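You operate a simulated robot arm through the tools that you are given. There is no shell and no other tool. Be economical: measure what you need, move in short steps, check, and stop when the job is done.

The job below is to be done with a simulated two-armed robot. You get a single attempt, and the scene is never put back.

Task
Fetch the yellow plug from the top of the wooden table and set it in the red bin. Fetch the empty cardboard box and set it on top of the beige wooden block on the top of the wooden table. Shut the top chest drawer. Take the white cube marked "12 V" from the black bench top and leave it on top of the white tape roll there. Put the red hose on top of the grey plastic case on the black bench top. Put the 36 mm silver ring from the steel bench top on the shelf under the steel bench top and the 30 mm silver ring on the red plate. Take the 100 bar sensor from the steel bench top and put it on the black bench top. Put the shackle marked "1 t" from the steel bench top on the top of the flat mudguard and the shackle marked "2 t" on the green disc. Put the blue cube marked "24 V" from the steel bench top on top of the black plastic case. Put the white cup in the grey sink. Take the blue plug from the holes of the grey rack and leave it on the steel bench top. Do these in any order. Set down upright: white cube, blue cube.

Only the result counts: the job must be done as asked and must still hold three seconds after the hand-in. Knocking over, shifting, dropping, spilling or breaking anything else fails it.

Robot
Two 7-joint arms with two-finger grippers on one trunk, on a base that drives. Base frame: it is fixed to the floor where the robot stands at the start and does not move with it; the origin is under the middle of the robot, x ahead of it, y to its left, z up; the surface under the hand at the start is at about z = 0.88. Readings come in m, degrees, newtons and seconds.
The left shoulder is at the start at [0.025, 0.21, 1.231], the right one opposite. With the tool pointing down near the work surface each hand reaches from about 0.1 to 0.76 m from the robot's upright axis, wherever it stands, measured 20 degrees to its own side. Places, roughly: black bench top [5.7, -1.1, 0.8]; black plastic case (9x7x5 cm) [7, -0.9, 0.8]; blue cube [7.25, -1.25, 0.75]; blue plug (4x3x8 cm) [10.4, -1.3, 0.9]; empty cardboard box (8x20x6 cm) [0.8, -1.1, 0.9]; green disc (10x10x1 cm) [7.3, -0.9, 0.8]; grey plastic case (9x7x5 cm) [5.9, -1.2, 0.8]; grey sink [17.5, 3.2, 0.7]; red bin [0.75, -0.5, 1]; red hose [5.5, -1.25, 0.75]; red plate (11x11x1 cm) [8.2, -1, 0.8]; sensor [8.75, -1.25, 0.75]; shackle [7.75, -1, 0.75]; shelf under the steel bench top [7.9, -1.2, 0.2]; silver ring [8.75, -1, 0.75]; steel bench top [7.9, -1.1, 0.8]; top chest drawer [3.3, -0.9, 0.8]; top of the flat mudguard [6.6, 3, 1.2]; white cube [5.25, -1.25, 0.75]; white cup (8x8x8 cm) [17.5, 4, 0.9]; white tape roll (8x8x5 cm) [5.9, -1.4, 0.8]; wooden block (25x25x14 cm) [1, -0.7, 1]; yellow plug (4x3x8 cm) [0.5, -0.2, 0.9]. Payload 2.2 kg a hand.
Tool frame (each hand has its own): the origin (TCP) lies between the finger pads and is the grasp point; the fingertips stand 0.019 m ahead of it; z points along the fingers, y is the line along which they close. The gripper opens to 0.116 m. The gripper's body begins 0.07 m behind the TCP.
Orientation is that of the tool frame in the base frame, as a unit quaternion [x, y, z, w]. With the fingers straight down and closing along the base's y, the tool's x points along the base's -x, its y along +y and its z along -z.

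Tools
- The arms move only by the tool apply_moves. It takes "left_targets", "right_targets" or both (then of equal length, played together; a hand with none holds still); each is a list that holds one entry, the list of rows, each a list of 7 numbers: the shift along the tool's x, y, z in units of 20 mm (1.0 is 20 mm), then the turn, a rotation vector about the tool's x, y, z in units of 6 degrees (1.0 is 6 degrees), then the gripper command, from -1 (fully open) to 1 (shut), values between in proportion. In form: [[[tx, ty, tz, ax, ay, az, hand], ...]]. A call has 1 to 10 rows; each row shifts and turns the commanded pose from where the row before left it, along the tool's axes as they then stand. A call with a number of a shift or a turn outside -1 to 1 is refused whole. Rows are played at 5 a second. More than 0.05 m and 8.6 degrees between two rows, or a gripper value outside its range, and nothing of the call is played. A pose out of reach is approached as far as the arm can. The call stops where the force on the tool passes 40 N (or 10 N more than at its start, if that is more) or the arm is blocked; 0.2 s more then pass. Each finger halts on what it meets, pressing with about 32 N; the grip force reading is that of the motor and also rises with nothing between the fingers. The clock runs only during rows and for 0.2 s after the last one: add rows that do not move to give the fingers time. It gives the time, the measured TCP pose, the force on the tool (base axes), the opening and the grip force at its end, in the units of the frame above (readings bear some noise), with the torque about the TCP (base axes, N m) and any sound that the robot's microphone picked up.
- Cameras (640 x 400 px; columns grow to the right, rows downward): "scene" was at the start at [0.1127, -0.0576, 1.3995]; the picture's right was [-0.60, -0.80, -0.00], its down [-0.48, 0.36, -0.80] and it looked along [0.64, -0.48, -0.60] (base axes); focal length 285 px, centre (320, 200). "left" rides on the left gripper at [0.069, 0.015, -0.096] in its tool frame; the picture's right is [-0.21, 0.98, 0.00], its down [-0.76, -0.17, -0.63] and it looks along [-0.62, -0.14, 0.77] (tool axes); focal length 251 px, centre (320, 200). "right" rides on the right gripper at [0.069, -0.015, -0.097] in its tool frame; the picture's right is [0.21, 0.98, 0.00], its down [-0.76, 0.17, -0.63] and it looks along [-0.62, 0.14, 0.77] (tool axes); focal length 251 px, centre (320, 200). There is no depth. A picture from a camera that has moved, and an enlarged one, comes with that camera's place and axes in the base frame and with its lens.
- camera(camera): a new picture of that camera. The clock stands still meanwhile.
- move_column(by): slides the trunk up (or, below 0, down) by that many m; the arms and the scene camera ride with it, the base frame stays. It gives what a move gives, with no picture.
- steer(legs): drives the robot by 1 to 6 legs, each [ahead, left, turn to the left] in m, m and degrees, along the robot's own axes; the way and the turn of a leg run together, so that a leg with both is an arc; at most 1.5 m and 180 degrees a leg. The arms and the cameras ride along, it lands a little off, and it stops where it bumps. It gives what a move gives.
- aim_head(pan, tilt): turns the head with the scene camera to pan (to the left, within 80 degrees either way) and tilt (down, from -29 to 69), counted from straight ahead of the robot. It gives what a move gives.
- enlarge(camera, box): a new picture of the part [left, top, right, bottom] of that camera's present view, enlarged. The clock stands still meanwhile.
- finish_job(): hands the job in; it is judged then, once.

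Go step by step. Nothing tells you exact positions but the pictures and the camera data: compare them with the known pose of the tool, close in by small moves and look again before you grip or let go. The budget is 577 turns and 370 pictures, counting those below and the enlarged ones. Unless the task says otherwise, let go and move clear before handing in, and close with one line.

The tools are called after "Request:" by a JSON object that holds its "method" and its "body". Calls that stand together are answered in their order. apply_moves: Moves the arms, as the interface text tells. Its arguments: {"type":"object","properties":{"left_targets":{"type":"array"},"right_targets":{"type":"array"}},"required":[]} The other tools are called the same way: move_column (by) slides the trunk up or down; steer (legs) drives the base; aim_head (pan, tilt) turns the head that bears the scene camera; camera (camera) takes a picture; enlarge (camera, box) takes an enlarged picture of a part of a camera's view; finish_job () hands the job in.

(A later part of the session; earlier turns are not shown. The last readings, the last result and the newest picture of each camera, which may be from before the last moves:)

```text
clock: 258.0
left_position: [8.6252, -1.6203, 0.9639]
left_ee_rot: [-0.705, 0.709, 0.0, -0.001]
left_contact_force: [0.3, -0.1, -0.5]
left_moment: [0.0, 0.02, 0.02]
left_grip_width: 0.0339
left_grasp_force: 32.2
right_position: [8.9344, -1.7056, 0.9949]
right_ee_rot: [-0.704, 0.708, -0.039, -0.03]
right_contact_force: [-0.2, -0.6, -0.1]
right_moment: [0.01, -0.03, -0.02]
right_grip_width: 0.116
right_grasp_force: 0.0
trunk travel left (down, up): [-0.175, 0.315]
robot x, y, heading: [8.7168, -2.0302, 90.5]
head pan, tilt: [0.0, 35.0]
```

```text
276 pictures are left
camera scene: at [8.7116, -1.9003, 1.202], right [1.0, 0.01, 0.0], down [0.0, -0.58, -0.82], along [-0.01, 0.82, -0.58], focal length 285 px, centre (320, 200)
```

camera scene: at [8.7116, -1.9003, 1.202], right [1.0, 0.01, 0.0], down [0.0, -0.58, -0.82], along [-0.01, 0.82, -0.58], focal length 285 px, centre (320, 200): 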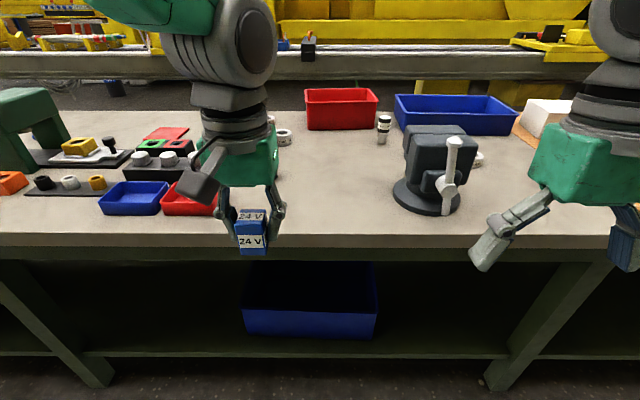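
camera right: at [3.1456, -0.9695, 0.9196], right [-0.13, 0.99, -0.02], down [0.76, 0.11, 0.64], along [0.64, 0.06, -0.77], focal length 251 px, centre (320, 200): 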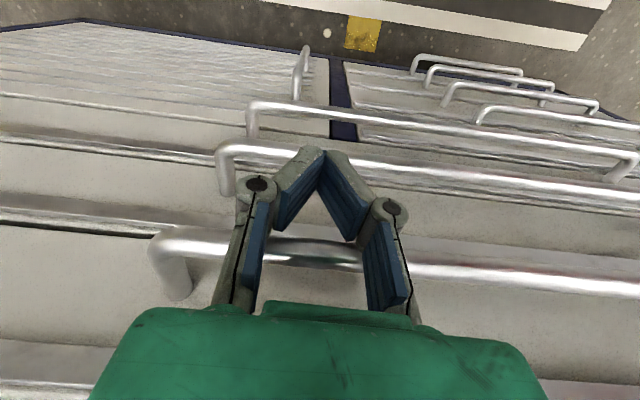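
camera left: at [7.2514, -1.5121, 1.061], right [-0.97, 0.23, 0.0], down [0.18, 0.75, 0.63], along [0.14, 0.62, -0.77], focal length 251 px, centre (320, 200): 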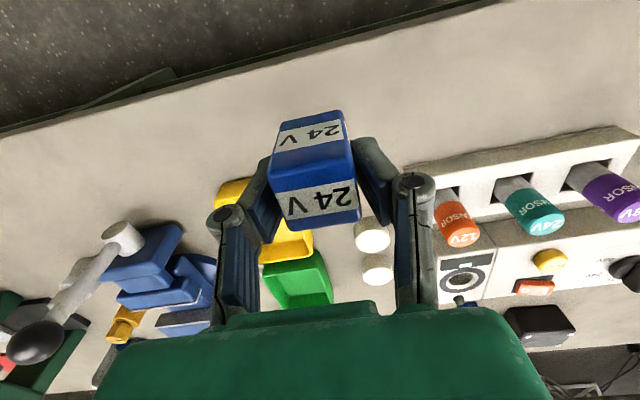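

Request:
{"method": "enlarge", "body": {"camera": "scene", "box": [250, 90, 410, 190]}}

Request:
{"method": "enlarge", "body": {"camera": "scene", "box": [0, 80, 220, 220]}}

Request:
{"method": "enlarge", "body": {"camera": "scene", "box": [390, 90, 560, 220]}}

```text
4.00 times, centred on (330, 140) of scene
camera zoom: at [8.7116, -1.9003, 1.202], right [1.0, 0.01, 0.0], down [0.0, -0.58, -0.82], along [-0.01, 0.82, -0.58], focal length 1142 px, centre (280, 440)
```

zoom: 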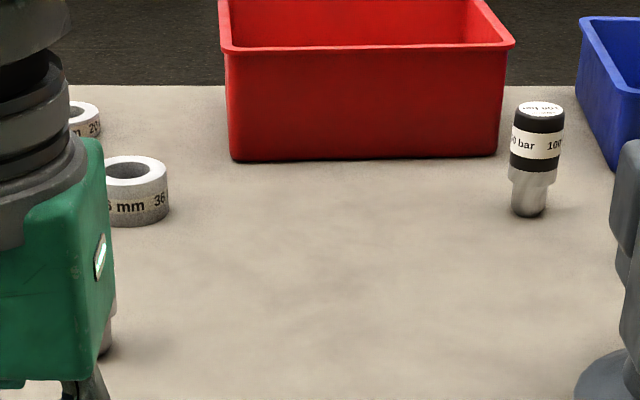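

```text
2.86 times, centred on (110, 150) of scene
camera zoom: at [8.7116, -1.9003, 1.202], right [1.0, 0.01, 0.0], down [0.0, -0.58, -0.82], along [-0.01, 0.82, -0.58], focal length 815 px, centre (920, 343)
```

zoom: 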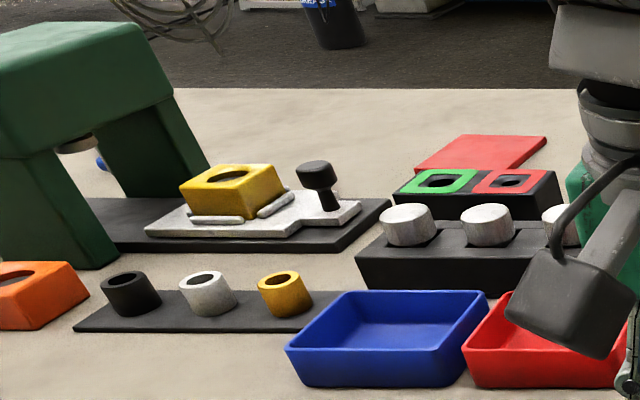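

```text
3.08 times, centred on (475, 155) of scene
camera zoom: at [8.7116, -1.9003, 1.202], right [1.0, 0.01, 0.0], down [0.0, -0.58, -0.82], along [-0.01, 0.82, -0.58], focal length 878 px, centre (-157, 338)
```

zoom: 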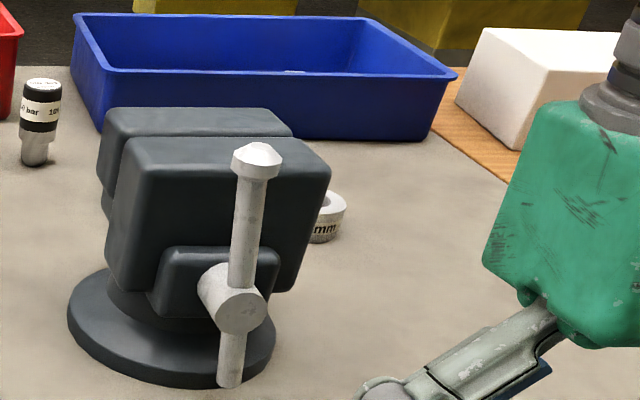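

The "36 mm" ring is at about (8.59, -1.057), the "100 bar" sensor at (8.90, -1.06). I shift left a bit, raise the left hand with the cube, and tilt the right hand forward for the ring.

Request:
{"method": "apply_moves", "body": {"left_targets": [[[0, 0.5, -1, 0, 0, 0, 1], [0, 0.5, -1, 0, 0, 0, 1], [0, 0.5, -1, 0, 0, 0, 1], [0, 0.5, -1, 0, 0, 0, 1], [0, 0.5, -1, 0, 0, 0, 1], [0, 0.5, -1, 0, 0, 0, 1], [0, 0.5, -1, 0, 0, 0, 1], [0, 0.5, -1, 0, 0, 0, 1]]], "right_targets": [[[0, 0, -0.9, 0, -1, 0, -1], [0, 0, -0.9, 0, -1, 0, -1], [0, 0, -0.9, 0, -1, 0, -1], [0, 0, -0.9, 0, -1, 0, -1], [0, 0, -0.9, 0, -1, 0, -1], [0, 0, -0.8, 0, -1, 0, -1], [0, 0, -0.8, 0, -1, 0, -1], [0, 0, -0.8, 0, -1, 0, -1]]]}}

Request:
{"method": "steer", "body": {"legs": [[0.18, 0.25, -0.3]]}}

Request:
{"method": "camera", "body": {"camera": "right"}}

Request:
{"method": "camera", "body": {"camera": "scene"}}

```text
clock: 259.8
left_position: [8.545, -1.6235, 1.1242]
left_ee_rot: [-0.705, 0.709, 0.003, 0.0]
left_contact_force: [0.0, 1.0, -0.7]
left_moment: [0.01, 0.01, 0.02]
left_grip_width: 0.0337
left_grasp_force: 31.8
right_position: [8.9336, -1.7421, 1.1262]
right_ee_rot: [-0.658, 0.659, 0.253, 0.261]
right_contact_force: [0.3, -0.1, 0.5]
right_moment: [0.04, -0.03, -0.03]
right_grip_width: 0.116
right_grasp_force: 0.0
trunk travel left (down, up): [-0.175, 0.315]
robot x, y, heading: [8.7113, -2.0316, 90.5]
head pan, tilt: [0.0, 35.0]
```

```text
clock: 261.9
left_position: [8.3173, -1.4444, 1.1257]
left_ee_rot: [-0.703, 0.711, 0.007, -0.007]
left_contact_force: [1.6, -0.2, -1.0]
left_moment: [-0.01, 0.14, 0.03]
left_grip_width: 0.034
left_grasp_force: 32.1
right_position: [8.7054, -1.5649, 1.122]
right_ee_rot: [-0.655, 0.663, 0.257, 0.255]
right_contact_force: [1.4, -0.7, 0.0]
right_moment: [-0.02, 0.06, 0.01]
right_grip_width: 0.1159
right_grasp_force: 0.0
trunk travel left (down, up): [-0.175, 0.315]
robot x, y, heading: [8.4667, -1.857, 90.2]
head pan, tilt: [0.0, 35.0]
```

```text
272 pictures are left
camera right: at [8.7205, -1.6802, 1.1462], right [-0.98, -0.15, -0.14], down [-0.16, 0.13, 0.98], along [-0.13, 0.98, -0.15], focal length 251 px, centre (320, 200)
```

right: 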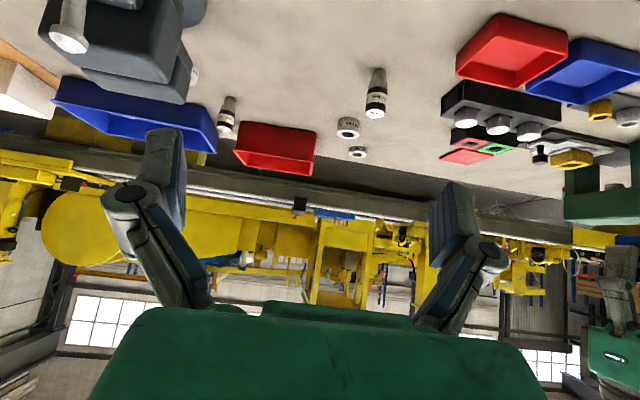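

```text
271 pictures are left
camera scene: at [8.4865, -1.7234, 1.2018], right [1.0, 0.0, -0.02], down [-0.01, -0.58, -0.82], along [-0.01, 0.82, -0.58], focal length 285 px, centre (320, 200)
```

scene: 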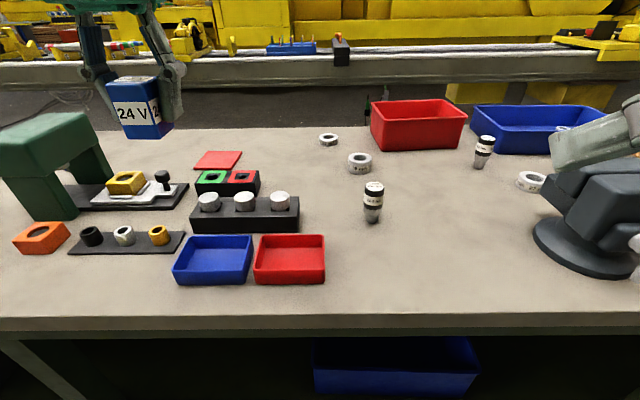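

Request:
{"method": "enlarge", "body": {"camera": "scene", "box": [310, 125, 410, 230]}}

Request:
{"method": "enlarge", "body": {"camera": "scene", "box": [460, 125, 560, 205]}}

```text
3.81 times, centred on (360, 178) of scene
camera zoom: at [8.4865, -1.7234, 1.2018], right [1.0, 0.0, -0.02], down [-0.01, -0.58, -0.82], along [-0.01, 0.82, -0.58], focal length 1087 px, centre (168, 286)
```

zoom: 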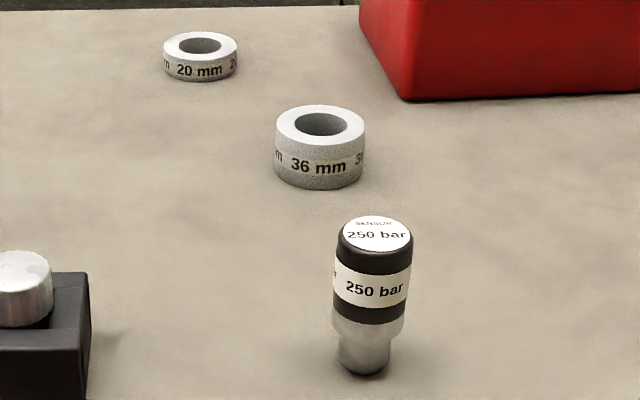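

```text
5.00 times, centred on (510, 165) of scene
camera zoom: at [8.4865, -1.7234, 1.2018], right [1.0, 0.0, -0.02], down [-0.01, -0.58, -0.82], along [-0.01, 0.82, -0.58], focal length 1427 px, centre (-630, 375)
```

zoom: 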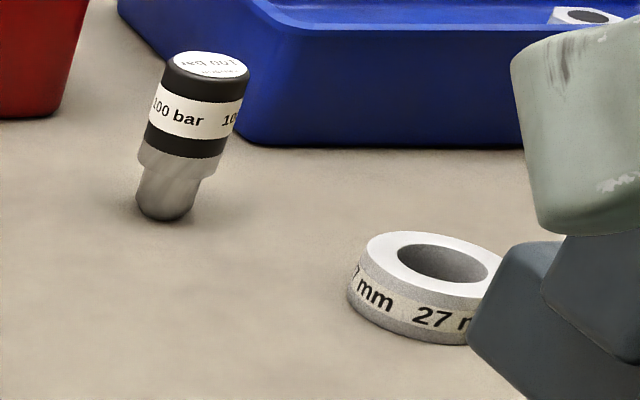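

30 mm isn't among these (20, 36, 27 here); I'll look for it from the aisle. Now the 36 mm ring: I reduce the tilt to 30° and reach over it.

Request:
{"method": "steer", "body": {"legs": [[0.04, 0, 0]]}}

Request:
{"method": "apply_moves", "body": {"right_targets": [[[0, 0.34, 0, 0, 1, 0, -1], [0, 0.34, 0, 0, 1, 0, -1], [-0.99, 0.34, 0.87, 0, 0, 0, -1], [-0.99, 0.34, 0.87, 0, 0, 0, -1], [-0.99, 0.34, 0.87, 0, 0, 0, -1], [-0.99, 0.34, 0.87, 0, 0, 0, -1], [-0.99, 0.34, 0.87, 0, 0, 0, -1], [-0.99, 0.34, 0.87, 0, 0, 0, -1], [-0.99, 0.34, 0.87, 0, 0, 0, -1], [-0.99, 0.34, 0.87, 0, 0, 0, -1]]]}}

Request:
{"method": "apply_moves", "body": {"right_targets": [[[-0.99, 0.34, 0.87, 0, 0, 0, -1], [-0.99, 0.34, 0.87, 0, 0, 0, -1], [-0.99, 0.34, 0.87, 0, 0, 0, -1], [-0.99, 0.34, 0.87, 0, 0, 0, -1], [-0.99, 0.34, 0.87, 0, 0, 0, -1], [-0.99, 0.34, 0.87, 0, 0, 0, -1], [-0.99, 0.34, 0.87, 0, 0, 0, -1], [0, 0, 0, 0, 0, 0, -1], [0, 0, 0, 0, 0, 0, -1]]]}}

Request:
{"method": "camera", "body": {"camera": "right"}}

Request:
{"method": "camera", "body": {"camera": "scene"}}

```text
clock: 262.8
left_position: [8.307, -1.4063, 1.1247]
left_ee_rot: [-0.702, 0.712, 0.004, -0.002]
left_contact_force: [0.9, 0.7, -0.3]
left_moment: [-0.04, 0.0, 0.01]
left_grip_width: 0.0339
left_grasp_force: 32.3
right_position: [8.6944, -1.5268, 1.1242]
right_ee_rot: [-0.656, 0.662, 0.253, 0.259]
right_contact_force: [0.4, 0.8, -0.4]
right_moment: [-0.02, 0.03, 0.05]
right_grip_width: 0.116
right_grasp_force: 0.0
trunk travel left (down, up): [-0.175, 0.315]
robot x, y, heading: [8.4691, -1.8136, 90.2]
head pan, tilt: [0.0, 35.0]
```

```text
clock: 265.0
left_position: [8.2991, -1.4071, 1.1241]
left_ee_rot: [-0.702, 0.712, 0.001, 0.0]
left_contact_force: [0.4, -0.2, -1.2]
left_moment: [-0.02, 0.05, 0.03]
left_grip_width: 0.0339
left_grasp_force: 32.5
right_position: [8.6225, -1.3165, 1.0872]
right_ee_rot: [-0.679, 0.685, 0.181, 0.192]
right_contact_force: [0.1, -0.3, 0.5]
right_moment: [-0.03, 0.05, 0.04]
right_grip_width: 0.1158
right_grasp_force: 0.0
trunk travel left (down, up): [-0.175, 0.315]
robot x, y, heading: [8.4676, -1.812, 90.1]
head pan, tilt: [0.0, 35.0]
```

```text
clock: 267.0
left_position: [8.2945, -1.4068, 1.123]
left_ee_rot: [-0.702, 0.712, 0.001, 0.002]
left_contact_force: [0.5, 0.6, 0.1]
left_moment: [-0.03, 0.0, -0.01]
left_grip_width: 0.0338
left_grasp_force: 32.3
right_position: [8.5726, -1.1369, 1.0503]
right_ee_rot: [-0.68, 0.684, 0.181, 0.192]
right_contact_force: [0.7, 1.1, -0.3]
right_moment: [-0.04, 0.01, 0.0]
right_grip_width: 0.116
right_grasp_force: 0.0
trunk travel left (down, up): [-0.175, 0.315]
robot x, y, heading: [8.4684, -1.8112, 90.1]
head pan, tilt: [0.0, 35.0]
```

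```text
268 pictures are left
camera right: at [8.5872, -1.2449, 1.0995], right [-0.98, -0.17, -0.12], down [-0.18, 0.33, 0.93], along [-0.12, 0.93, -0.35], focal length 251 px, centre (320, 200)
```

right: 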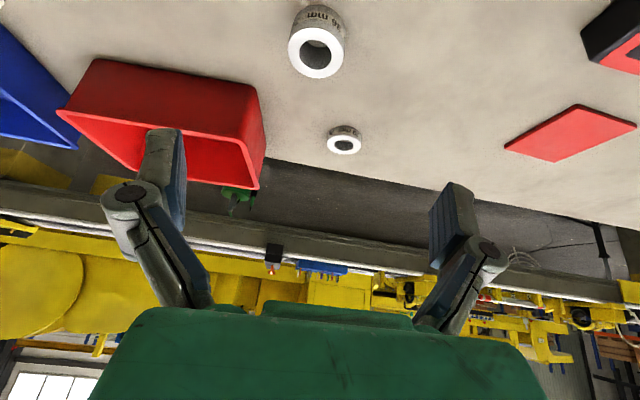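

```text
267 pictures are left
camera scene: at [8.4769, -1.6823, 1.2018], right [1.0, 0.0, -0.01], down [-0.01, -0.58, -0.82], along [-0.01, 0.82, -0.58], focal length 285 px, centre (320, 200)
```

scene: 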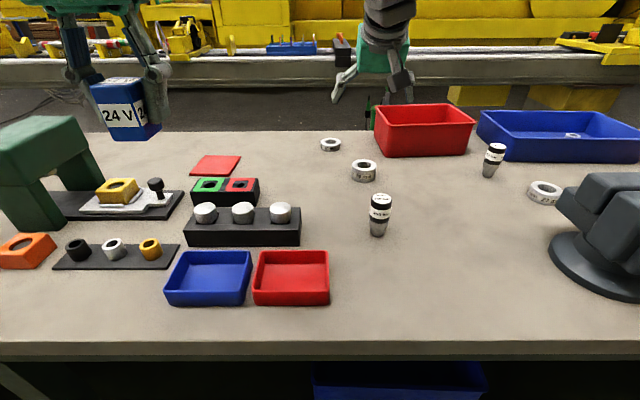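

Request:
{"method": "apply_moves", "body": {"right_targets": [[[0.12, -0.1, 1, 0, 0, 0, -1], [0.12, -0.1, 1, 0, 0, 0, -1], [0.12, -0.1, 1, 0, 0, 0, -1], [0.12, -0.1, 1, 0, 0, 0, -1], [0.12, -0.1, 1, 0, 0, 0, -1], [0.12, 0, 1, 0, 0, 0, -1], [0.12, 0, 1, 0, 0, 0, -1], [0, 0, 0, 0, 0, 0, -1]]]}}

Request:
{"method": "camera", "body": {"camera": "right"}}

```text
clock: 268.8
left_position: [8.2815, -1.409, 1.1223]
left_ee_rot: [-0.703, 0.711, -0.002, 0.006]
left_contact_force: [-0.6, 0.5, 0.1]
left_moment: [0.02, -0.08, -0.04]
left_grip_width: 0.0339
left_grasp_force: 31.8
right_position: [8.5736, -1.0805, 0.9251]
right_ee_rot: [-0.681, 0.683, 0.177, 0.196]
right_contact_force: [-0.7, -0.7, -0.3]
right_moment: [0.0, -0.04, -0.05]
right_grip_width: 0.1158
right_grasp_force: 0.1
trunk travel left (down, up): [-0.175, 0.315]
robot x, y, heading: [8.4654, -1.8103, 90.4]
head pan, tilt: [0.0, 35.0]
```

```text
266 pictures are left
camera right: at [8.5878, -1.1883, 0.9728], right [-0.98, -0.18, -0.13], down [-0.19, 0.33, 0.93], along [-0.12, 0.93, -0.35], focal length 251 px, centre (320, 200)
```

right: 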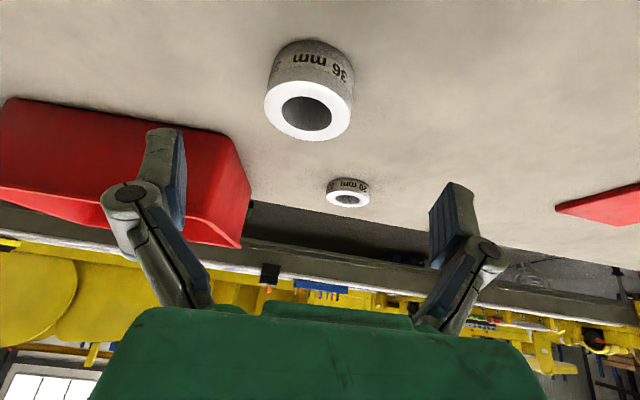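

Request:
{"method": "apply_moves", "body": {"right_targets": [[[0.16, -0.3, 0.88, 0, 0, 0, -1], [0.16, -0.27, 0.88, 0, 0, 0, -1], [0.16, 0, 0.88, 0, 0, 0, -1], [0.16, 0, 0.86, 0, 0, 0, -1], [0, 0, 0, 0, 0, 0, -1], [0, 0, 0, 0, 0, 0, -1]]]}}

Request:
{"method": "camera", "body": {"camera": "right"}}

```text
clock: 270.2
left_position: [8.2984, -1.4067, 1.1236]
left_ee_rot: [-0.702, 0.712, 0.0, 0.001]
left_contact_force: [0.9, -0.5, -0.8]
left_moment: [0.03, 0.02, -0.01]
left_grip_width: 0.0343
left_grasp_force: 32.0
right_position: [8.6017, -1.0552, 0.8562]
right_ee_rot: [-0.679, 0.685, 0.18, 0.192]
right_contact_force: [1.3, -0.4, -0.3]
right_moment: [0.01, 0.02, 0.02]
right_grip_width: 0.116
right_grasp_force: 0.0
trunk travel left (down, up): [-0.175, 0.315]
robot x, y, heading: [8.4655, -1.8144, 90.0]
head pan, tilt: [0.0, 35.0]
```

```text
265 pictures are left
camera right: at [8.6161, -1.1638, 0.9036], right [-0.98, -0.17, -0.12], down [-0.17, 0.33, 0.93], along [-0.12, 0.93, -0.36], focal length 251 px, centre (320, 200)
```

right: 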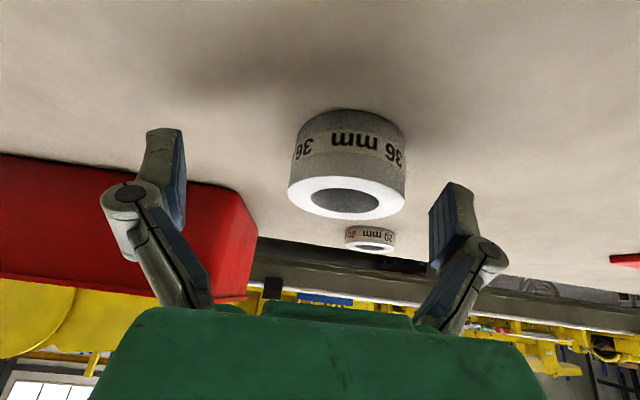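

Request:
{"method": "apply_moves", "body": {"right_targets": [[[0, 0.7, 0, 0, 0, 0, -1], [0, 0, 0, 0, 0, 0, -0.5], [0, 0, 0, 0, 0, 0, -0.2], [0, 0, 0, 0, 0, 0, 0.2], [0, 0, 0, 0, 0, 0, 1], [0, 0, 0, 0, 0, 0, 1]]]}}

Request:
{"method": "camera", "body": {"camera": "right"}}

```text
clock: 271.6
left_position: [8.2874, -1.407, 1.1231]
left_ee_rot: [-0.703, 0.711, -0.002, 0.004]
left_contact_force: [-0.6, -0.1, -0.4]
left_moment: [0.01, -0.02, 0.0]
left_grip_width: 0.0339
left_grasp_force: 32.2
right_position: [8.5771, -1.0561, 0.8564]
right_ee_rot: [-0.681, 0.683, 0.178, 0.194]
right_contact_force: [-1.8, 0.3, -0.1]
right_moment: [-0.02, 0.22, 0.02]
right_grip_width: 0.0602
right_grasp_force: 31.8
trunk travel left (down, up): [-0.175, 0.315]
robot x, y, heading: [8.4678, -1.8122, 90.6]
head pan, tilt: [0.0, 35.0]
```

```text
264 pictures are left
camera right: at [8.5916, -1.1641, 0.9041], right [-0.98, -0.18, -0.13], down [-0.18, 0.33, 0.93], along [-0.12, 0.93, -0.36], focal length 251 px, centre (320, 200)
```

right: 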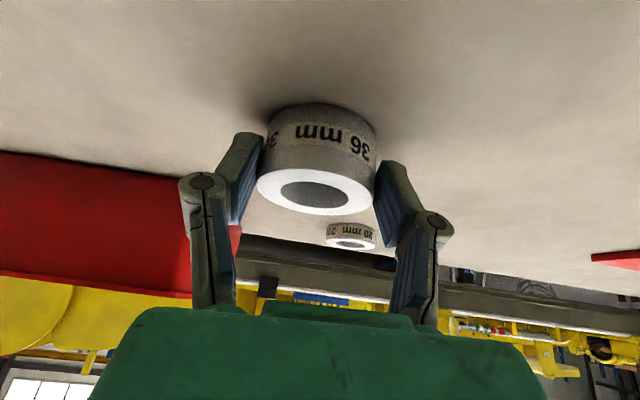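

Ring gripped (60 mm). I lift it and withdraw over the back edge.

Request:
{"method": "apply_moves", "body": {"right_targets": [[[-0.3, 0, -0.5, 0, 0, 0, 1], [-0.54, 0, -0.92, 0, 0, 0, 1], [-0.54, 0, -0.92, 0, 0, 0, 1], [-0.54, 0, -0.92, 0, 0, 0, 1], [-0.54, 0, -0.92, 0, 0, 0, 1], [-0.54, 0, -0.92, 0, 0, 0, 1], [-0.54, 0, -0.92, 0, 0, 0, 1], [-0.54, 0, -0.92, 0, 0, 0, 1], [-0.54, 0, -0.92, 0, 0, 0, 1]]]}}

Request:
{"method": "apply_moves", "body": {"right_targets": [[[0.86, 0, -0.51, 0, 0, 0, 1], [0.86, 0, -0.51, 0, 0, 0, 1], [0.86, 0, -0.51, 0, 0, 0, 1], [0.86, 0, -0.51, 0, 0, 0, 1], [0.86, 0, -0.51, 0, 0, 0, 1], [0.86, 0, -0.51, 0, 0, 0, 1], [0.86, 0, -0.51, 0, 0, 0, 1], [0.86, 0, -0.51, 0, 0, 0, 1], [0.86, 0, -0.51, 0, 0, 0, 1], [0.86, 0, -0.51, 0, 0, 0, 1]]]}}

Request:
{"method": "camera", "body": {"camera": "right"}}

```text
clock: 273.6
left_position: [8.2892, -1.4073, 1.1237]
left_ee_rot: [-0.703, 0.712, -0.001, 0.004]
left_contact_force: [0.0, -0.8, -0.5]
left_moment: [-0.02, -0.02, -0.04]
left_grip_width: 0.034
left_grasp_force: 32.0
right_position: [8.5775, -1.0567, 1.0395]
right_ee_rot: [-0.681, 0.683, 0.179, 0.194]
right_contact_force: [-0.1, 1.0, -6.4]
right_moment: [-0.07, 0.03, -0.03]
right_grip_width: 0.0602
right_grasp_force: 32.2
trunk travel left (down, up): [-0.175, 0.315]
robot x, y, heading: [8.4687, -1.8164, 90.1]
head pan, tilt: [0.0, 35.0]
```

```text
clock: 275.8
left_position: [8.2891, -1.4073, 1.1226]
left_ee_rot: [-0.703, 0.711, -0.001, 0.004]
left_contact_force: [-0.6, -0.9, -0.9]
left_moment: [0.01, 0.01, -0.03]
left_grip_width: 0.0346
left_grasp_force: 31.9
right_position: [8.5718, -1.2577, 1.0389]
right_ee_rot: [-0.68, 0.684, 0.179, 0.196]
right_contact_force: [0.8, -0.4, -4.4]
right_moment: [-0.08, -0.03, 0.02]
right_grip_width: 0.06
right_grasp_force: 31.8
trunk travel left (down, up): [-0.175, 0.315]
robot x, y, heading: [8.4708, -1.8153, 90.3]
head pan, tilt: [0.0, 35.0]
```

```text
263 pictures are left
camera right: at [8.5864, -1.3653, 1.0868], right [-0.98, -0.18, -0.13], down [-0.18, 0.33, 0.93], along [-0.12, 0.93, -0.35], focal length 251 px, centre (320, 200)
```

right: 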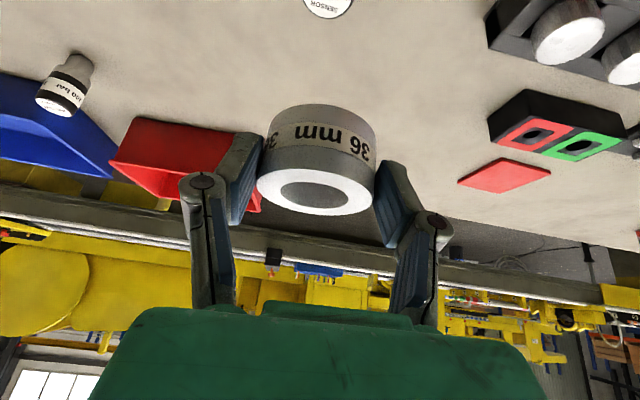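

I back off, shift left to a free stretch of the lower shelf, and look under the bench.

Request:
{"method": "steer", "body": {"legs": [[-0.35, 0, 0], [0, 0.33, 0]]}}

Request:
{"method": "move_column", "body": {"by": -0.17}}

Request:
{"method": "aim_head", "body": {"pan": 0, "tilt": 45}}

Request:
{"method": "camera", "body": {"camera": "scene"}}

```text
clock: 279.8
left_position: [7.9759, -1.7622, 1.1251]
left_ee_rot: [-0.706, 0.708, 0.004, -0.002]
left_contact_force: [1.6, 0.6, 0.3]
left_moment: [-0.03, 0.03, 0.0]
left_grip_width: 0.034
left_grasp_force: 32.1
right_position: [8.2562, -1.6064, 1.0367]
right_ee_rot: [0.683, -0.682, -0.184, -0.189]
right_contact_force: [1.8, -0.1, -6.0]
right_moment: [-0.08, 0.05, 0.05]
right_grip_width: 0.06
right_grasp_force: 32.3
trunk travel left (down, up): [-0.175, 0.315]
robot x, y, heading: [8.1462, -2.1687, 91.0]
head pan, tilt: [0.0, 35.0]
```

```text
clock: 281.7
left_position: [7.9453, -1.7646, 0.9508]
left_ee_rot: [-0.706, 0.708, -0.005, 0.009]
left_contact_force: [-1.5, -0.2, 0.2]
left_moment: [0.02, -0.14, 0.02]
left_grip_width: 0.0339
left_grasp_force: 32.3
right_position: [8.228, -1.6093, 0.8715]
right_ee_rot: [0.686, -0.678, -0.175, -0.199]
right_contact_force: [-1.3, -0.4, -5.5]
right_moment: [-0.08, -0.09, -0.02]
right_grip_width: 0.0599
right_grasp_force: 31.4
trunk travel left (down, up): [-0.005, 0.485]
robot x, y, heading: [8.1469, -2.1686, 91.0]
head pan, tilt: [0.0, 35.0]
```

```text
clock: 282.4
left_position: [7.9466, -1.765, 0.952]
left_ee_rot: [-0.706, 0.708, -0.003, 0.009]
left_contact_force: [-0.9, -0.5, -1.1]
left_moment: [0.03, -0.04, 0.0]
left_grip_width: 0.034
left_grasp_force: 31.9
right_position: [8.2303, -1.6104, 0.8715]
right_ee_rot: [0.685, -0.678, -0.176, -0.198]
right_contact_force: [-0.3, -0.1, -5.8]
right_moment: [-0.07, -0.02, -0.03]
right_grip_width: 0.0597
right_grasp_force: 31.8
trunk travel left (down, up): [-0.005, 0.485]
robot x, y, heading: [8.1437, -2.1643, 90.9]
head pan, tilt: [0.0, 45.0]
```

```text
262 pictures are left
camera scene: at [8.1305, -2.0424, 1.0171], right [1.0, 0.02, 0.01], down [0.02, -0.71, -0.7], along [0.0, 0.7, -0.71], focal length 285 px, centre (320, 200)
```

scene: 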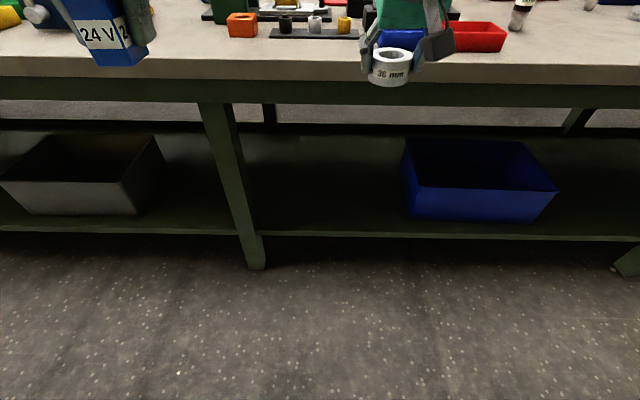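

The shelf (z≈0.25, edge y≈-1.44) is free between the leg (x≈7.87) and the blue bin (x≈8.41). I lower the ring in front of the bench first.

Request:
{"method": "apply_moves", "body": {"right_targets": [[[0.59, 0, 1, 0, 0, 0, 1], [0.59, 0, 1, 0, 0, 0, 1], [0.59, 0, 1, 0, 0, 0, 1], [0.59, 0, 1, 0, 0, 0, 1], [0.59, 0, 1, 0, 0, 0, 1], [0.59, 0, 1, 0, 0, 0, 1], [0.59, 0, 1, 0, 0, 0, 1], [0.59, 0, 1, 0, 0, 0, 1], [0.59, 0, 1, 0, 0, 0, 1], [0.59, 0, 1, 0, 0, 0, 1]]]}}

Request:
{"method": "apply_moves", "body": {"right_targets": [[[0.59, 0, 1, 0, 0, 0, 1], [0.59, 0, 1, 0, 0, 0, 1], [0.59, 0, 1, 0, 0, 0, 1], [0.59, 0, 1, 0, 0, 0, 1], [0.59, 0, 1, 0, 0, 0, 1], [0.59, 0, 1, 0, 0, 0, 1], [0.59, 0, 1, 0, 0, 0, 1], [0.59, 0, 1, 0, 0, 0, 1], [0.59, 0, 1, 0, 0, 0, 1], [0.59, 0, 1, 0, 0, 0, 1]]]}}

Request:
{"method": "camera", "body": {"camera": "right"}}

Request:
{"method": "camera", "body": {"camera": "scene"}}

```text
clock: 284.6
left_position: [7.9599, -1.7633, 0.9535]
left_ee_rot: [-0.706, 0.709, -0.001, 0.005]
left_contact_force: [0.2, 0.5, -0.7]
left_moment: [-0.05, -0.01, -0.03]
left_grip_width: 0.0341
left_grasp_force: 32.0
right_position: [8.2629, -1.5962, 0.6543]
right_ee_rot: [-0.656, 0.705, 0.203, 0.177]
right_contact_force: [0.1, 0.7, -5.6]
right_moment: [-0.1, 0.05, 0.04]
right_grip_width: 0.0599
right_grasp_force: 31.8
trunk travel left (down, up): [-0.005, 0.485]
robot x, y, heading: [8.1476, -2.1652, 90.8]
head pan, tilt: [0.0, 45.0]
```

```text
clock: 286.8
left_position: [7.9599, -1.7638, 0.9527]
left_ee_rot: [-0.706, 0.708, -0.002, 0.005]
left_contact_force: [-0.3, -0.6, -0.6]
left_moment: [0.01, 0.06, -0.03]
left_grip_width: 0.034
left_grasp_force: 32.2
right_position: [8.2524, -1.611, 0.4059]
right_ee_rot: [0.684, -0.681, -0.178, -0.194]
right_contact_force: [-0.5, -0.2, -5.1]
right_moment: [-0.09, -0.01, 0.0]
right_grip_width: 0.0599
right_grasp_force: 32.1
trunk travel left (down, up): [-0.005, 0.485]
robot x, y, heading: [8.1459, -2.1651, 90.7]
head pan, tilt: [0.0, 45.0]
```

```text
261 pictures are left
camera right: at [8.2681, -1.7181, 0.4541], right [-0.97, -0.18, -0.13], down [-0.19, 0.33, 0.93], along [-0.13, 0.93, -0.35], focal length 251 px, centre (320, 200)
```

right: 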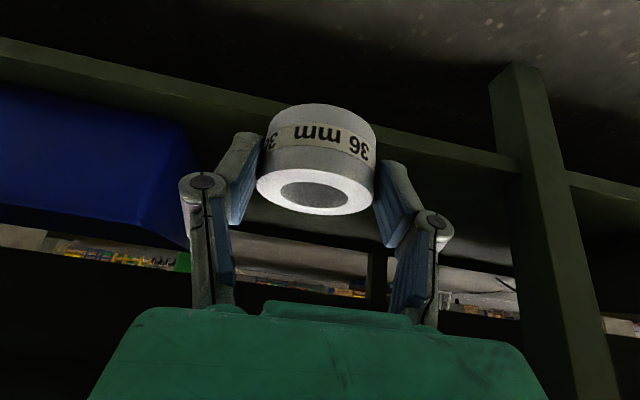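

```text
260 pictures are left
camera scene: at [8.1421, -2.0411, 1.0169], right [1.0, 0.01, 0.0], down [0.01, -0.71, -0.7], along [-0.01, 0.7, -0.71], focal length 285 px, centre (320, 200)
```

scene: 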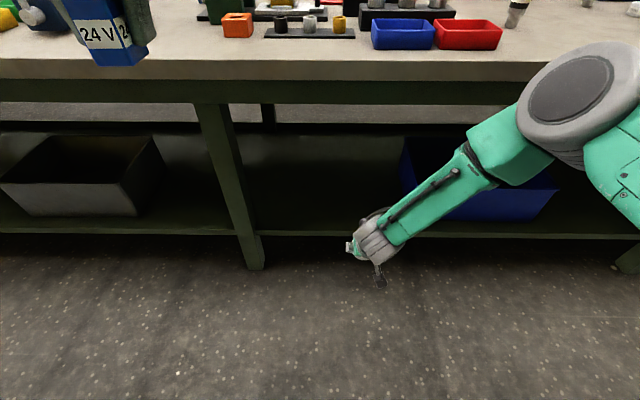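

Shelf top is at z≈0.26. I drive in so the ring comes 5 cm inside the shelf edge.

Request:
{"method": "steer", "body": {"legs": [[0.223, 0.04, 0]]}}

Request:
{"method": "apply_moves", "body": {"right_targets": [[[0.4, 0, 0.68, 0, 0, 0, 1], [0.4, 0, 0.68, 0, 0, 0, 1], [0.4, 0, 0.68, 0, 0, 0, 1], [0.4, 0, 0.68, 0, 0, 0, 1], [0, 0, 0, 0, 0, 0, 1], [0, 0, 0, 0, 0, 0, 1]]]}}

Request:
{"method": "camera", "body": {"camera": "right"}}

Request:
{"method": "camera", "body": {"camera": "scene"}}

```text
clock: 288.6
left_position: [7.918, -1.5495, 0.9573]
left_ee_rot: [-0.705, 0.709, 0.002, 0.008]
left_contact_force: [-1.0, -1.2, -2.1]
left_moment: [0.03, 0.02, -0.02]
left_grip_width: 0.034
left_grasp_force: 32.1
right_position: [8.2103, -1.3994, 0.4056]
right_ee_rot: [0.685, -0.68, -0.176, -0.192]
right_contact_force: [-0.2, -0.1, -5.6]
right_moment: [-0.06, 0.0, -0.03]
right_grip_width: 0.06
right_grasp_force: 31.9
trunk travel left (down, up): [-0.005, 0.485]
robot x, y, heading: [8.0985, -1.9474, 90.7]
head pan, tilt: [0.0, 45.0]
stopped in leg 1: the robot was blocked; the commanded pose is now the measured one
```

```text
clock: 290.0
left_position: [7.9171, -1.5459, 0.9548]
left_ee_rot: [-0.706, 0.709, -0.001, 0.006]
left_contact_force: [-0.4, 0.3, -0.5]
left_moment: [0.01, 0.01, 0.0]
left_grip_width: 0.0339
left_grasp_force: 32.4
right_position: [8.2105, -1.3988, 0.3403]
right_ee_rot: [0.684, -0.681, -0.176, -0.192]
right_contact_force: [-0.6, 0.0, -5.3]
right_moment: [-0.1, 0.0, 0.03]
right_grip_width: 0.0599
right_grasp_force: 32.3
trunk travel left (down, up): [-0.005, 0.485]
robot x, y, heading: [8.1037, -1.9471, 90.8]
head pan, tilt: [0.0, 45.0]
```

```text
259 pictures are left
camera right: at [8.2263, -1.5063, 0.3898], right [-0.97, -0.19, -0.13], down [-0.19, 0.34, 0.92], along [-0.13, 0.92, -0.36], focal length 251 px, centre (320, 200)
```

right: 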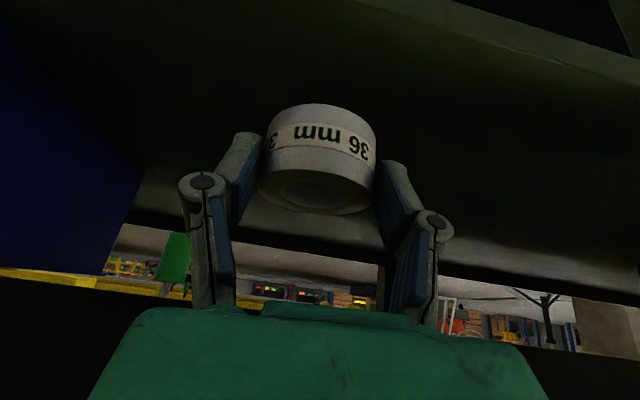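

```text
258 pictures are left
camera scene: at [8.099, -1.8198, 1.017], right [1.0, 0.01, 0.0], down [0.01, -0.71, -0.7], along [-0.01, 0.7, -0.71], focal length 285 px, centre (320, 200)
```

scene: 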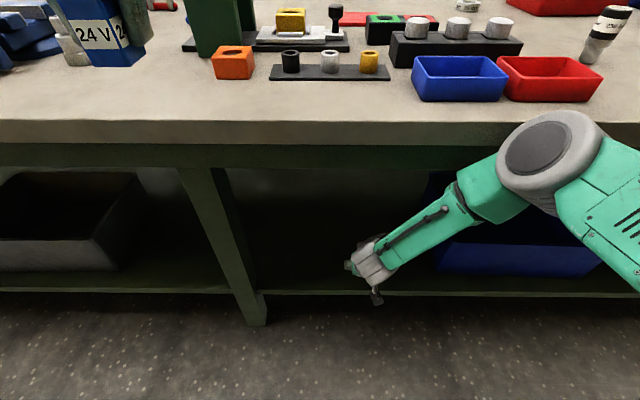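

The ring is barely inside the edge; I move it 4 cm further in, then lower.

Request:
{"method": "apply_moves", "body": {"right_targets": [[[-0.86, 0, 0.51, 0, 0, 0, 1], [-0.86, 0, 0.51, 0, 0, 0, 1], [0.25, 0, 0.43, 0, 0, 0, 1], [0.25, 0, 0.43, 0, 0, 0, 1], [0.25, 0, 0.43, 0, 0, 0, 1], [0.25, 0, 0.43, 0, 0, 0, 1], [0, 0, 0, 0, 0, 0, 1]]]}}

Request:
{"method": "camera", "body": {"camera": "right"}}

```text
clock: 291.6
left_position: [7.918, -1.5467, 0.9546]
left_ee_rot: [-0.705, 0.709, 0.0, 0.005]
left_contact_force: [-0.4, 0.6, -1.2]
left_moment: [0.0, 0.0, 0.0]
left_grip_width: 0.0343
left_grasp_force: 32.8
right_position: [8.2131, -1.3581, 0.3029]
right_ee_rot: [0.685, -0.681, -0.176, -0.192]
right_contact_force: [-0.1, -0.2, -4.7]
right_moment: [-0.1, 0.0, -0.01]
right_grip_width: 0.0599
right_grasp_force: 32.0
trunk travel left (down, up): [-0.005, 0.485]
robot x, y, heading: [8.1019, -1.9416, 90.9]
head pan, tilt: [0.0, 45.0]
```

```text
257 pictures are left
camera right: at [8.228, -1.4658, 0.3505], right [-0.97, -0.19, -0.13], down [-0.19, 0.34, 0.92], along [-0.13, 0.92, -0.36], focal length 251 px, centre (320, 200)
```

right: 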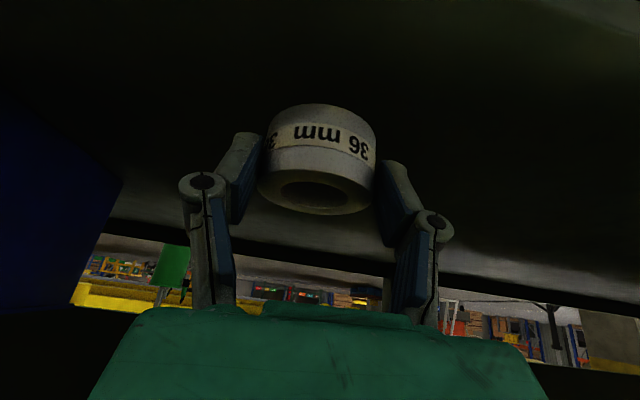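

Lowering in small steps until it touches the shelf.

Request:
{"method": "apply_moves", "body": {"right_targets": [[[0.1, 0, 0.17, 0, 0, 0, 1], [0.1, 0, 0.17, 0, 0, 0, 1], [0.1, 0, 0.17, 0, 0, 0, 1], [0.08, 0, 0.13, 0, 0, 0, 1], [0, 0, 0, 0, 0, 0, 1]]]}}

```text
clock: 292.8
left_position: [7.9177, -1.5464, 0.9553]
left_ee_rot: [-0.705, 0.709, 0.0, 0.006]
left_contact_force: [0.0, -1.0, -1.1]
left_moment: [0.03, 0.02, -0.01]
left_grip_width: 0.0341
left_grasp_force: 31.7
right_position: [8.2129, -1.3579, 0.2855]
right_ee_rot: [0.685, -0.681, -0.175, -0.193]
right_contact_force: [-1.5, 0.2, -5.1]
right_moment: [-0.08, -0.01, 0.01]
right_grip_width: 0.0599
right_grasp_force: 32.2
trunk travel left (down, up): [-0.005, 0.485]
robot x, y, heading: [8.0999, -1.9437, 90.6]
head pan, tilt: [0.0, 45.0]
```

Request:
{"method": "apply_moves", "body": {"right_targets": [[[0.08, 0, 0.13, 0, 0, 0, 1], [0.08, 0, 0.13, 0, 0, 0, 1], [0.08, 0, 0.13, 0, 0, 0, 1], [0, 0, 0, 0, 0, 0, 1]]]}}

```text
clock: 293.8
left_position: [7.9179, -1.5471, 0.9552]
left_ee_rot: [-0.705, 0.709, 0.0, 0.006]
left_contact_force: [-0.5, 0.2, -1.4]
left_moment: [-0.01, -0.03, 0.0]
left_grip_width: 0.0341
left_grasp_force: 32.2
right_position: [8.2139, -1.359, 0.2766]
right_ee_rot: [0.685, -0.681, -0.175, -0.191]
right_contact_force: [0.4, 0.9, -6.2]
right_moment: [-0.07, 0.02, 0.0]
right_grip_width: 0.0599
right_grasp_force: 31.6
trunk travel left (down, up): [-0.005, 0.485]
robot x, y, heading: [8.1025, -1.9457, 90.5]
head pan, tilt: [0.0, 45.0]
```

Request:
{"method": "apply_moves", "body": {"right_targets": [[[0.08, 0, 0.13, 0, 0, 0, 1], [0.08, 0, 0.13, 0, 0, 0, 1], [0.08, 0, 0.13, 0, 0, 0, 1], [0, 0, 0, 0, 0, 0, 1]]]}}

Request:
{"method": "camera", "body": {"camera": "right"}}

```text
clock: 294.8
left_position: [7.9181, -1.5464, 0.9545]
left_ee_rot: [-0.705, 0.709, 0.0, 0.007]
left_contact_force: [-1.1, 0.1, -1.3]
left_moment: [-0.03, 0.01, 0.0]
left_grip_width: 0.034
left_grasp_force: 32.2
right_position: [8.2136, -1.3599, 0.2669]
right_ee_rot: [0.684, -0.681, -0.175, -0.192]
right_contact_force: [-0.1, -1.5, -6.1]
right_moment: [-0.12, 0.01, 0.02]
right_grip_width: 0.0597
right_grasp_force: 31.7
trunk travel left (down, up): [-0.005, 0.485]
robot x, y, heading: [8.0967, -1.9444, 90.6]
head pan, tilt: [0.0, 45.0]
```

```text
256 pictures are left
camera right: at [8.2294, -1.4667, 0.3166], right [-0.97, -0.19, -0.13], down [-0.19, 0.34, 0.92], along [-0.13, 0.92, -0.36], focal length 251 px, centre (320, 200)
```

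right: 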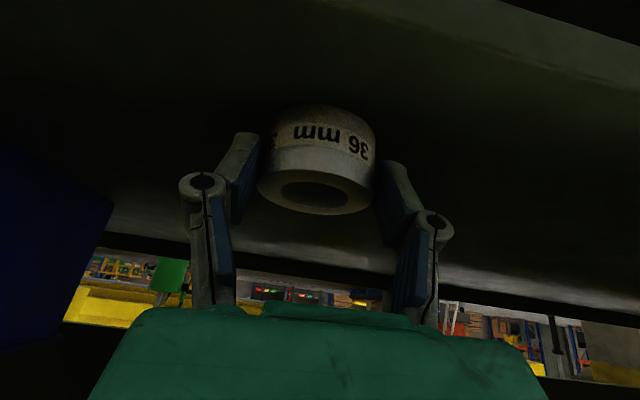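

Request:
{"method": "apply_moves", "body": {"right_targets": [[[0.1, 0, 0.17, 0, 0, 0, 1], [0.1, 0, 0.17, 0, 0, 0, 1], [0.1, 0, 0.17, 0, 0, 0, 1], [0.1, 0, 0.17, 0, 0, 0, 1], [0, 0, 0, 0, 0, 0, 1]]]}}

```text
clock: 296.0
left_position: [7.9172, -1.5477, 0.9567]
left_ee_rot: [-0.705, 0.71, 0.001, 0.01]
left_contact_force: [0.2, 0.2, -0.5]
left_moment: [0.03, 0.0, 0.0]
left_grip_width: 0.034
left_grasp_force: 32.0
right_position: [8.214, -1.3575, 0.2552]
right_ee_rot: [0.684, -0.68, -0.177, -0.195]
right_contact_force: [-2.5, 6.8, 25.5]
right_moment: [0.6, 0.25, -0.26]
right_grip_width: 0.0596
right_grasp_force: 31.9
trunk travel left (down, up): [-0.005, 0.485]
robot x, y, heading: [8.1006, -1.9476, 90.6]
head pan, tilt: [0.0, 45.0]
```

Contact with the shelf. I ease off, open, rise and look.

Request:
{"method": "apply_moves", "body": {"right_targets": [[[-0.07, 0, -0.12, 0, 0, 0, 1], [0, 0, 0, 0, 0, 0, -0.2], [0, 0, 0, 0, 0, 0, -0.5], [0, 0, 0, 0, 0, 0, -0.9], [-0.25, 0, -0.43, 0, 0, 0, -0.9], [-0.4, 0, -0.7, 0, 0, 0, -0.9], [-0.4, 0, -0.7, 0, 0, 0, -0.9], [-0.4, 0, -0.7, 0, 0, 0, -0.9], [-0.4, 0, -0.7, 0, 0, 0, -0.9]]]}}

Request:
{"method": "camera", "body": {"camera": "right"}}

```text
clock: 298.0
left_position: [7.9176, -1.5471, 0.9545]
left_ee_rot: [-0.705, 0.709, 0.001, 0.006]
left_contact_force: [0.3, -0.2, -1.8]
left_moment: [0.0, 0.0, 0.0]
left_grip_width: 0.034
left_grasp_force: 32.1
right_position: [8.2126, -1.3592, 0.3293]
right_ee_rot: [0.685, -0.68, -0.176, -0.192]
right_contact_force: [-0.5, -0.5, 0.4]
right_moment: [0.0, -0.04, 0.0]
right_grip_width: 0.1104
right_grasp_force: 0.2
trunk travel left (down, up): [-0.005, 0.485]
robot x, y, heading: [8.1004, -1.946, 90.5]
head pan, tilt: [0.0, 45.0]
```

```text
255 pictures are left
camera right: at [8.2282, -1.4671, 0.378], right [-0.97, -0.18, -0.13], down [-0.19, 0.34, 0.92], along [-0.13, 0.92, -0.36], focal length 251 px, centre (320, 200)
```

right: 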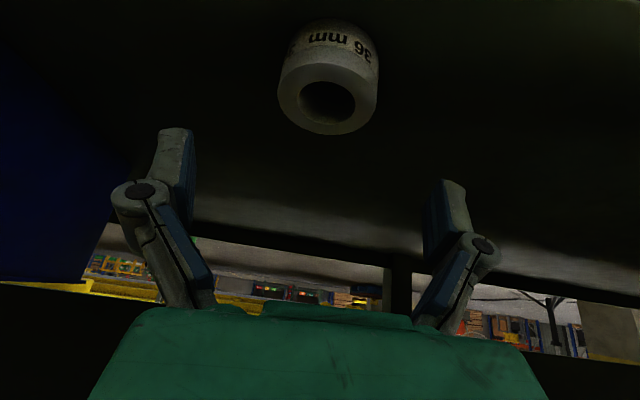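

The ring rests on the shelf. I back out, raise the hand and the column.

Request:
{"method": "steer", "body": {"legs": [[-0.3, 0, 0]]}}

Request:
{"method": "apply_moves", "body": {"right_targets": [[[-0.59, 0, -1, 0, 0, 0, -1], [-0.59, 0, -1, 0, 0, 0, -1], [-0.59, 0, -1, 0, 0, 0, -1], [-0.59, 0, -1, 0, 0, 0, -1], [-0.59, 0, -1, 0, 0, 0, -1], [-0.59, 0, -1, 0, 0, 0, -1], [-0.59, 0, -1, 0, 0, 0, -1], [-0.59, 0, -1, 0, 0, 0, -1], [-0.59, 0, -1, 0, 0, 0, -1], [-0.59, 0, -1, 0, 0, 0, -1]]]}}

Request:
{"method": "apply_moves", "body": {"right_targets": [[[-0.59, 0, -1, 0, 0, 0, -1], [-0.59, 0, -1, 0, 0, 0, -1], [-0.59, 0, -1, 0, 0, 0, -1], [-0.59, 0, -1, 0, 0, 0, -1], [-0.59, 0, -1, 0, 0, 0, -1], [-0.59, 0, -1, 0, 0, 0, -1], [-0.59, 0, -1, 0, 0, 0, -1], [-0.59, 0, -1, 0, 0, 0, -1], [-0.59, 0, -1, 0, 0, 0, -1], [-0.59, 0, -1, 0, 0, 0, -1]]]}}

Request:
{"method": "move_column", "body": {"by": 0.15}}

Request:
{"method": "camera", "body": {"camera": "scene"}}

```text
clock: 300.1
left_position: [7.921, -1.848, 0.9551]
left_ee_rot: [-0.704, 0.71, 0.0, 0.006]
left_contact_force: [0.5, 0.0, -0.5]
left_moment: [0.02, 0.02, -0.03]
left_grip_width: 0.0341
left_grasp_force: 32.3
right_position: [8.2168, -1.6603, 0.3288]
right_ee_rot: [0.685, -0.68, -0.177, -0.192]
right_contact_force: [0.4, -0.3, -0.2]
right_moment: [-0.01, 0.0, -0.03]
right_grip_width: 0.1102
right_grasp_force: 0.0
trunk travel left (down, up): [-0.005, 0.485]
robot x, y, heading: [8.1091, -2.2448, 90.6]
head pan, tilt: [0.0, 45.0]
```

```text
clock: 302.3
left_position: [7.9208, -1.8496, 0.9536]
left_ee_rot: [-0.705, 0.709, -0.001, 0.005]
left_contact_force: [0.3, -0.5, -0.7]
left_moment: [0.05, 0.01, -0.01]
left_grip_width: 0.0339
left_grasp_force: 31.9
right_position: [8.2121, -1.6602, 0.5626]
right_ee_rot: [0.685, -0.681, -0.176, -0.193]
right_contact_force: [0.5, -0.2, -0.3]
right_moment: [0.02, 0.02, 0.01]
right_grip_width: 0.1162
right_grasp_force: 0.0
trunk travel left (down, up): [-0.005, 0.485]
robot x, y, heading: [8.108, -2.244, 90.7]
head pan, tilt: [0.0, 45.0]
```

```text
clock: 304.5
left_position: [7.9214, -1.8499, 0.9538]
left_ee_rot: [-0.705, 0.709, -0.001, 0.005]
left_contact_force: [0.5, -0.9, -0.8]
left_moment: [0.02, 0.02, -0.03]
left_grip_width: 0.0339
left_grasp_force: 31.8
right_position: [8.2053, -1.6591, 0.7959]
right_ee_rot: [0.685, -0.68, -0.177, -0.193]
right_contact_force: [-0.9, -0.2, -0.8]
right_moment: [0.0, 0.0, 0.0]
right_grip_width: 0.1161
right_grasp_force: 0.0
trunk travel left (down, up): [-0.005, 0.485]
robot x, y, heading: [8.1108, -2.246, 90.7]
head pan, tilt: [0.0, 45.0]
```

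```text
clock: 306.2
left_position: [7.921, -1.8493, 1.1035]
left_ee_rot: [-0.704, 0.71, -0.001, 0.005]
left_contact_force: [-0.6, 0.7, -0.9]
left_moment: [-0.04, -0.01, -0.01]
left_grip_width: 0.0342
left_grasp_force: 31.9
right_position: [8.2049, -1.6577, 0.9442]
right_ee_rot: [0.685, -0.68, -0.177, -0.193]
right_contact_force: [-0.4, -0.9, -0.4]
right_moment: [0.0, -0.05, -0.02]
right_grip_width: 0.1161
right_grasp_force: 0.1
trunk travel left (down, up): [-0.155, 0.335]
robot x, y, heading: [8.1029, -2.2458, 90.5]
head pan, tilt: [0.0, 45.0]
```

```text
254 pictures are left
camera scene: at [8.102, -2.1213, 1.167], right [1.0, 0.01, 0.0], down [0.01, -0.71, -0.7], along [-0.01, 0.7, -0.71], focal length 285 px, centre (320, 200)
```

scene: 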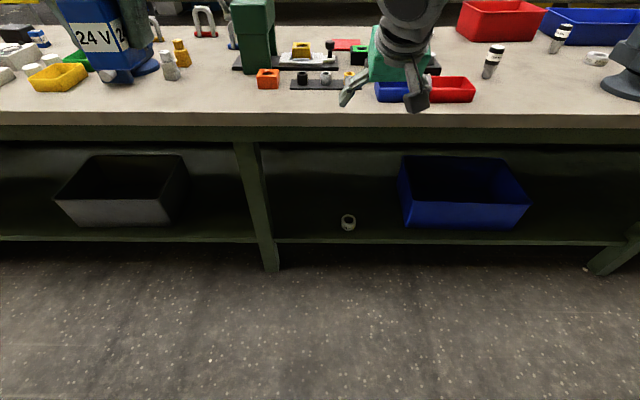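

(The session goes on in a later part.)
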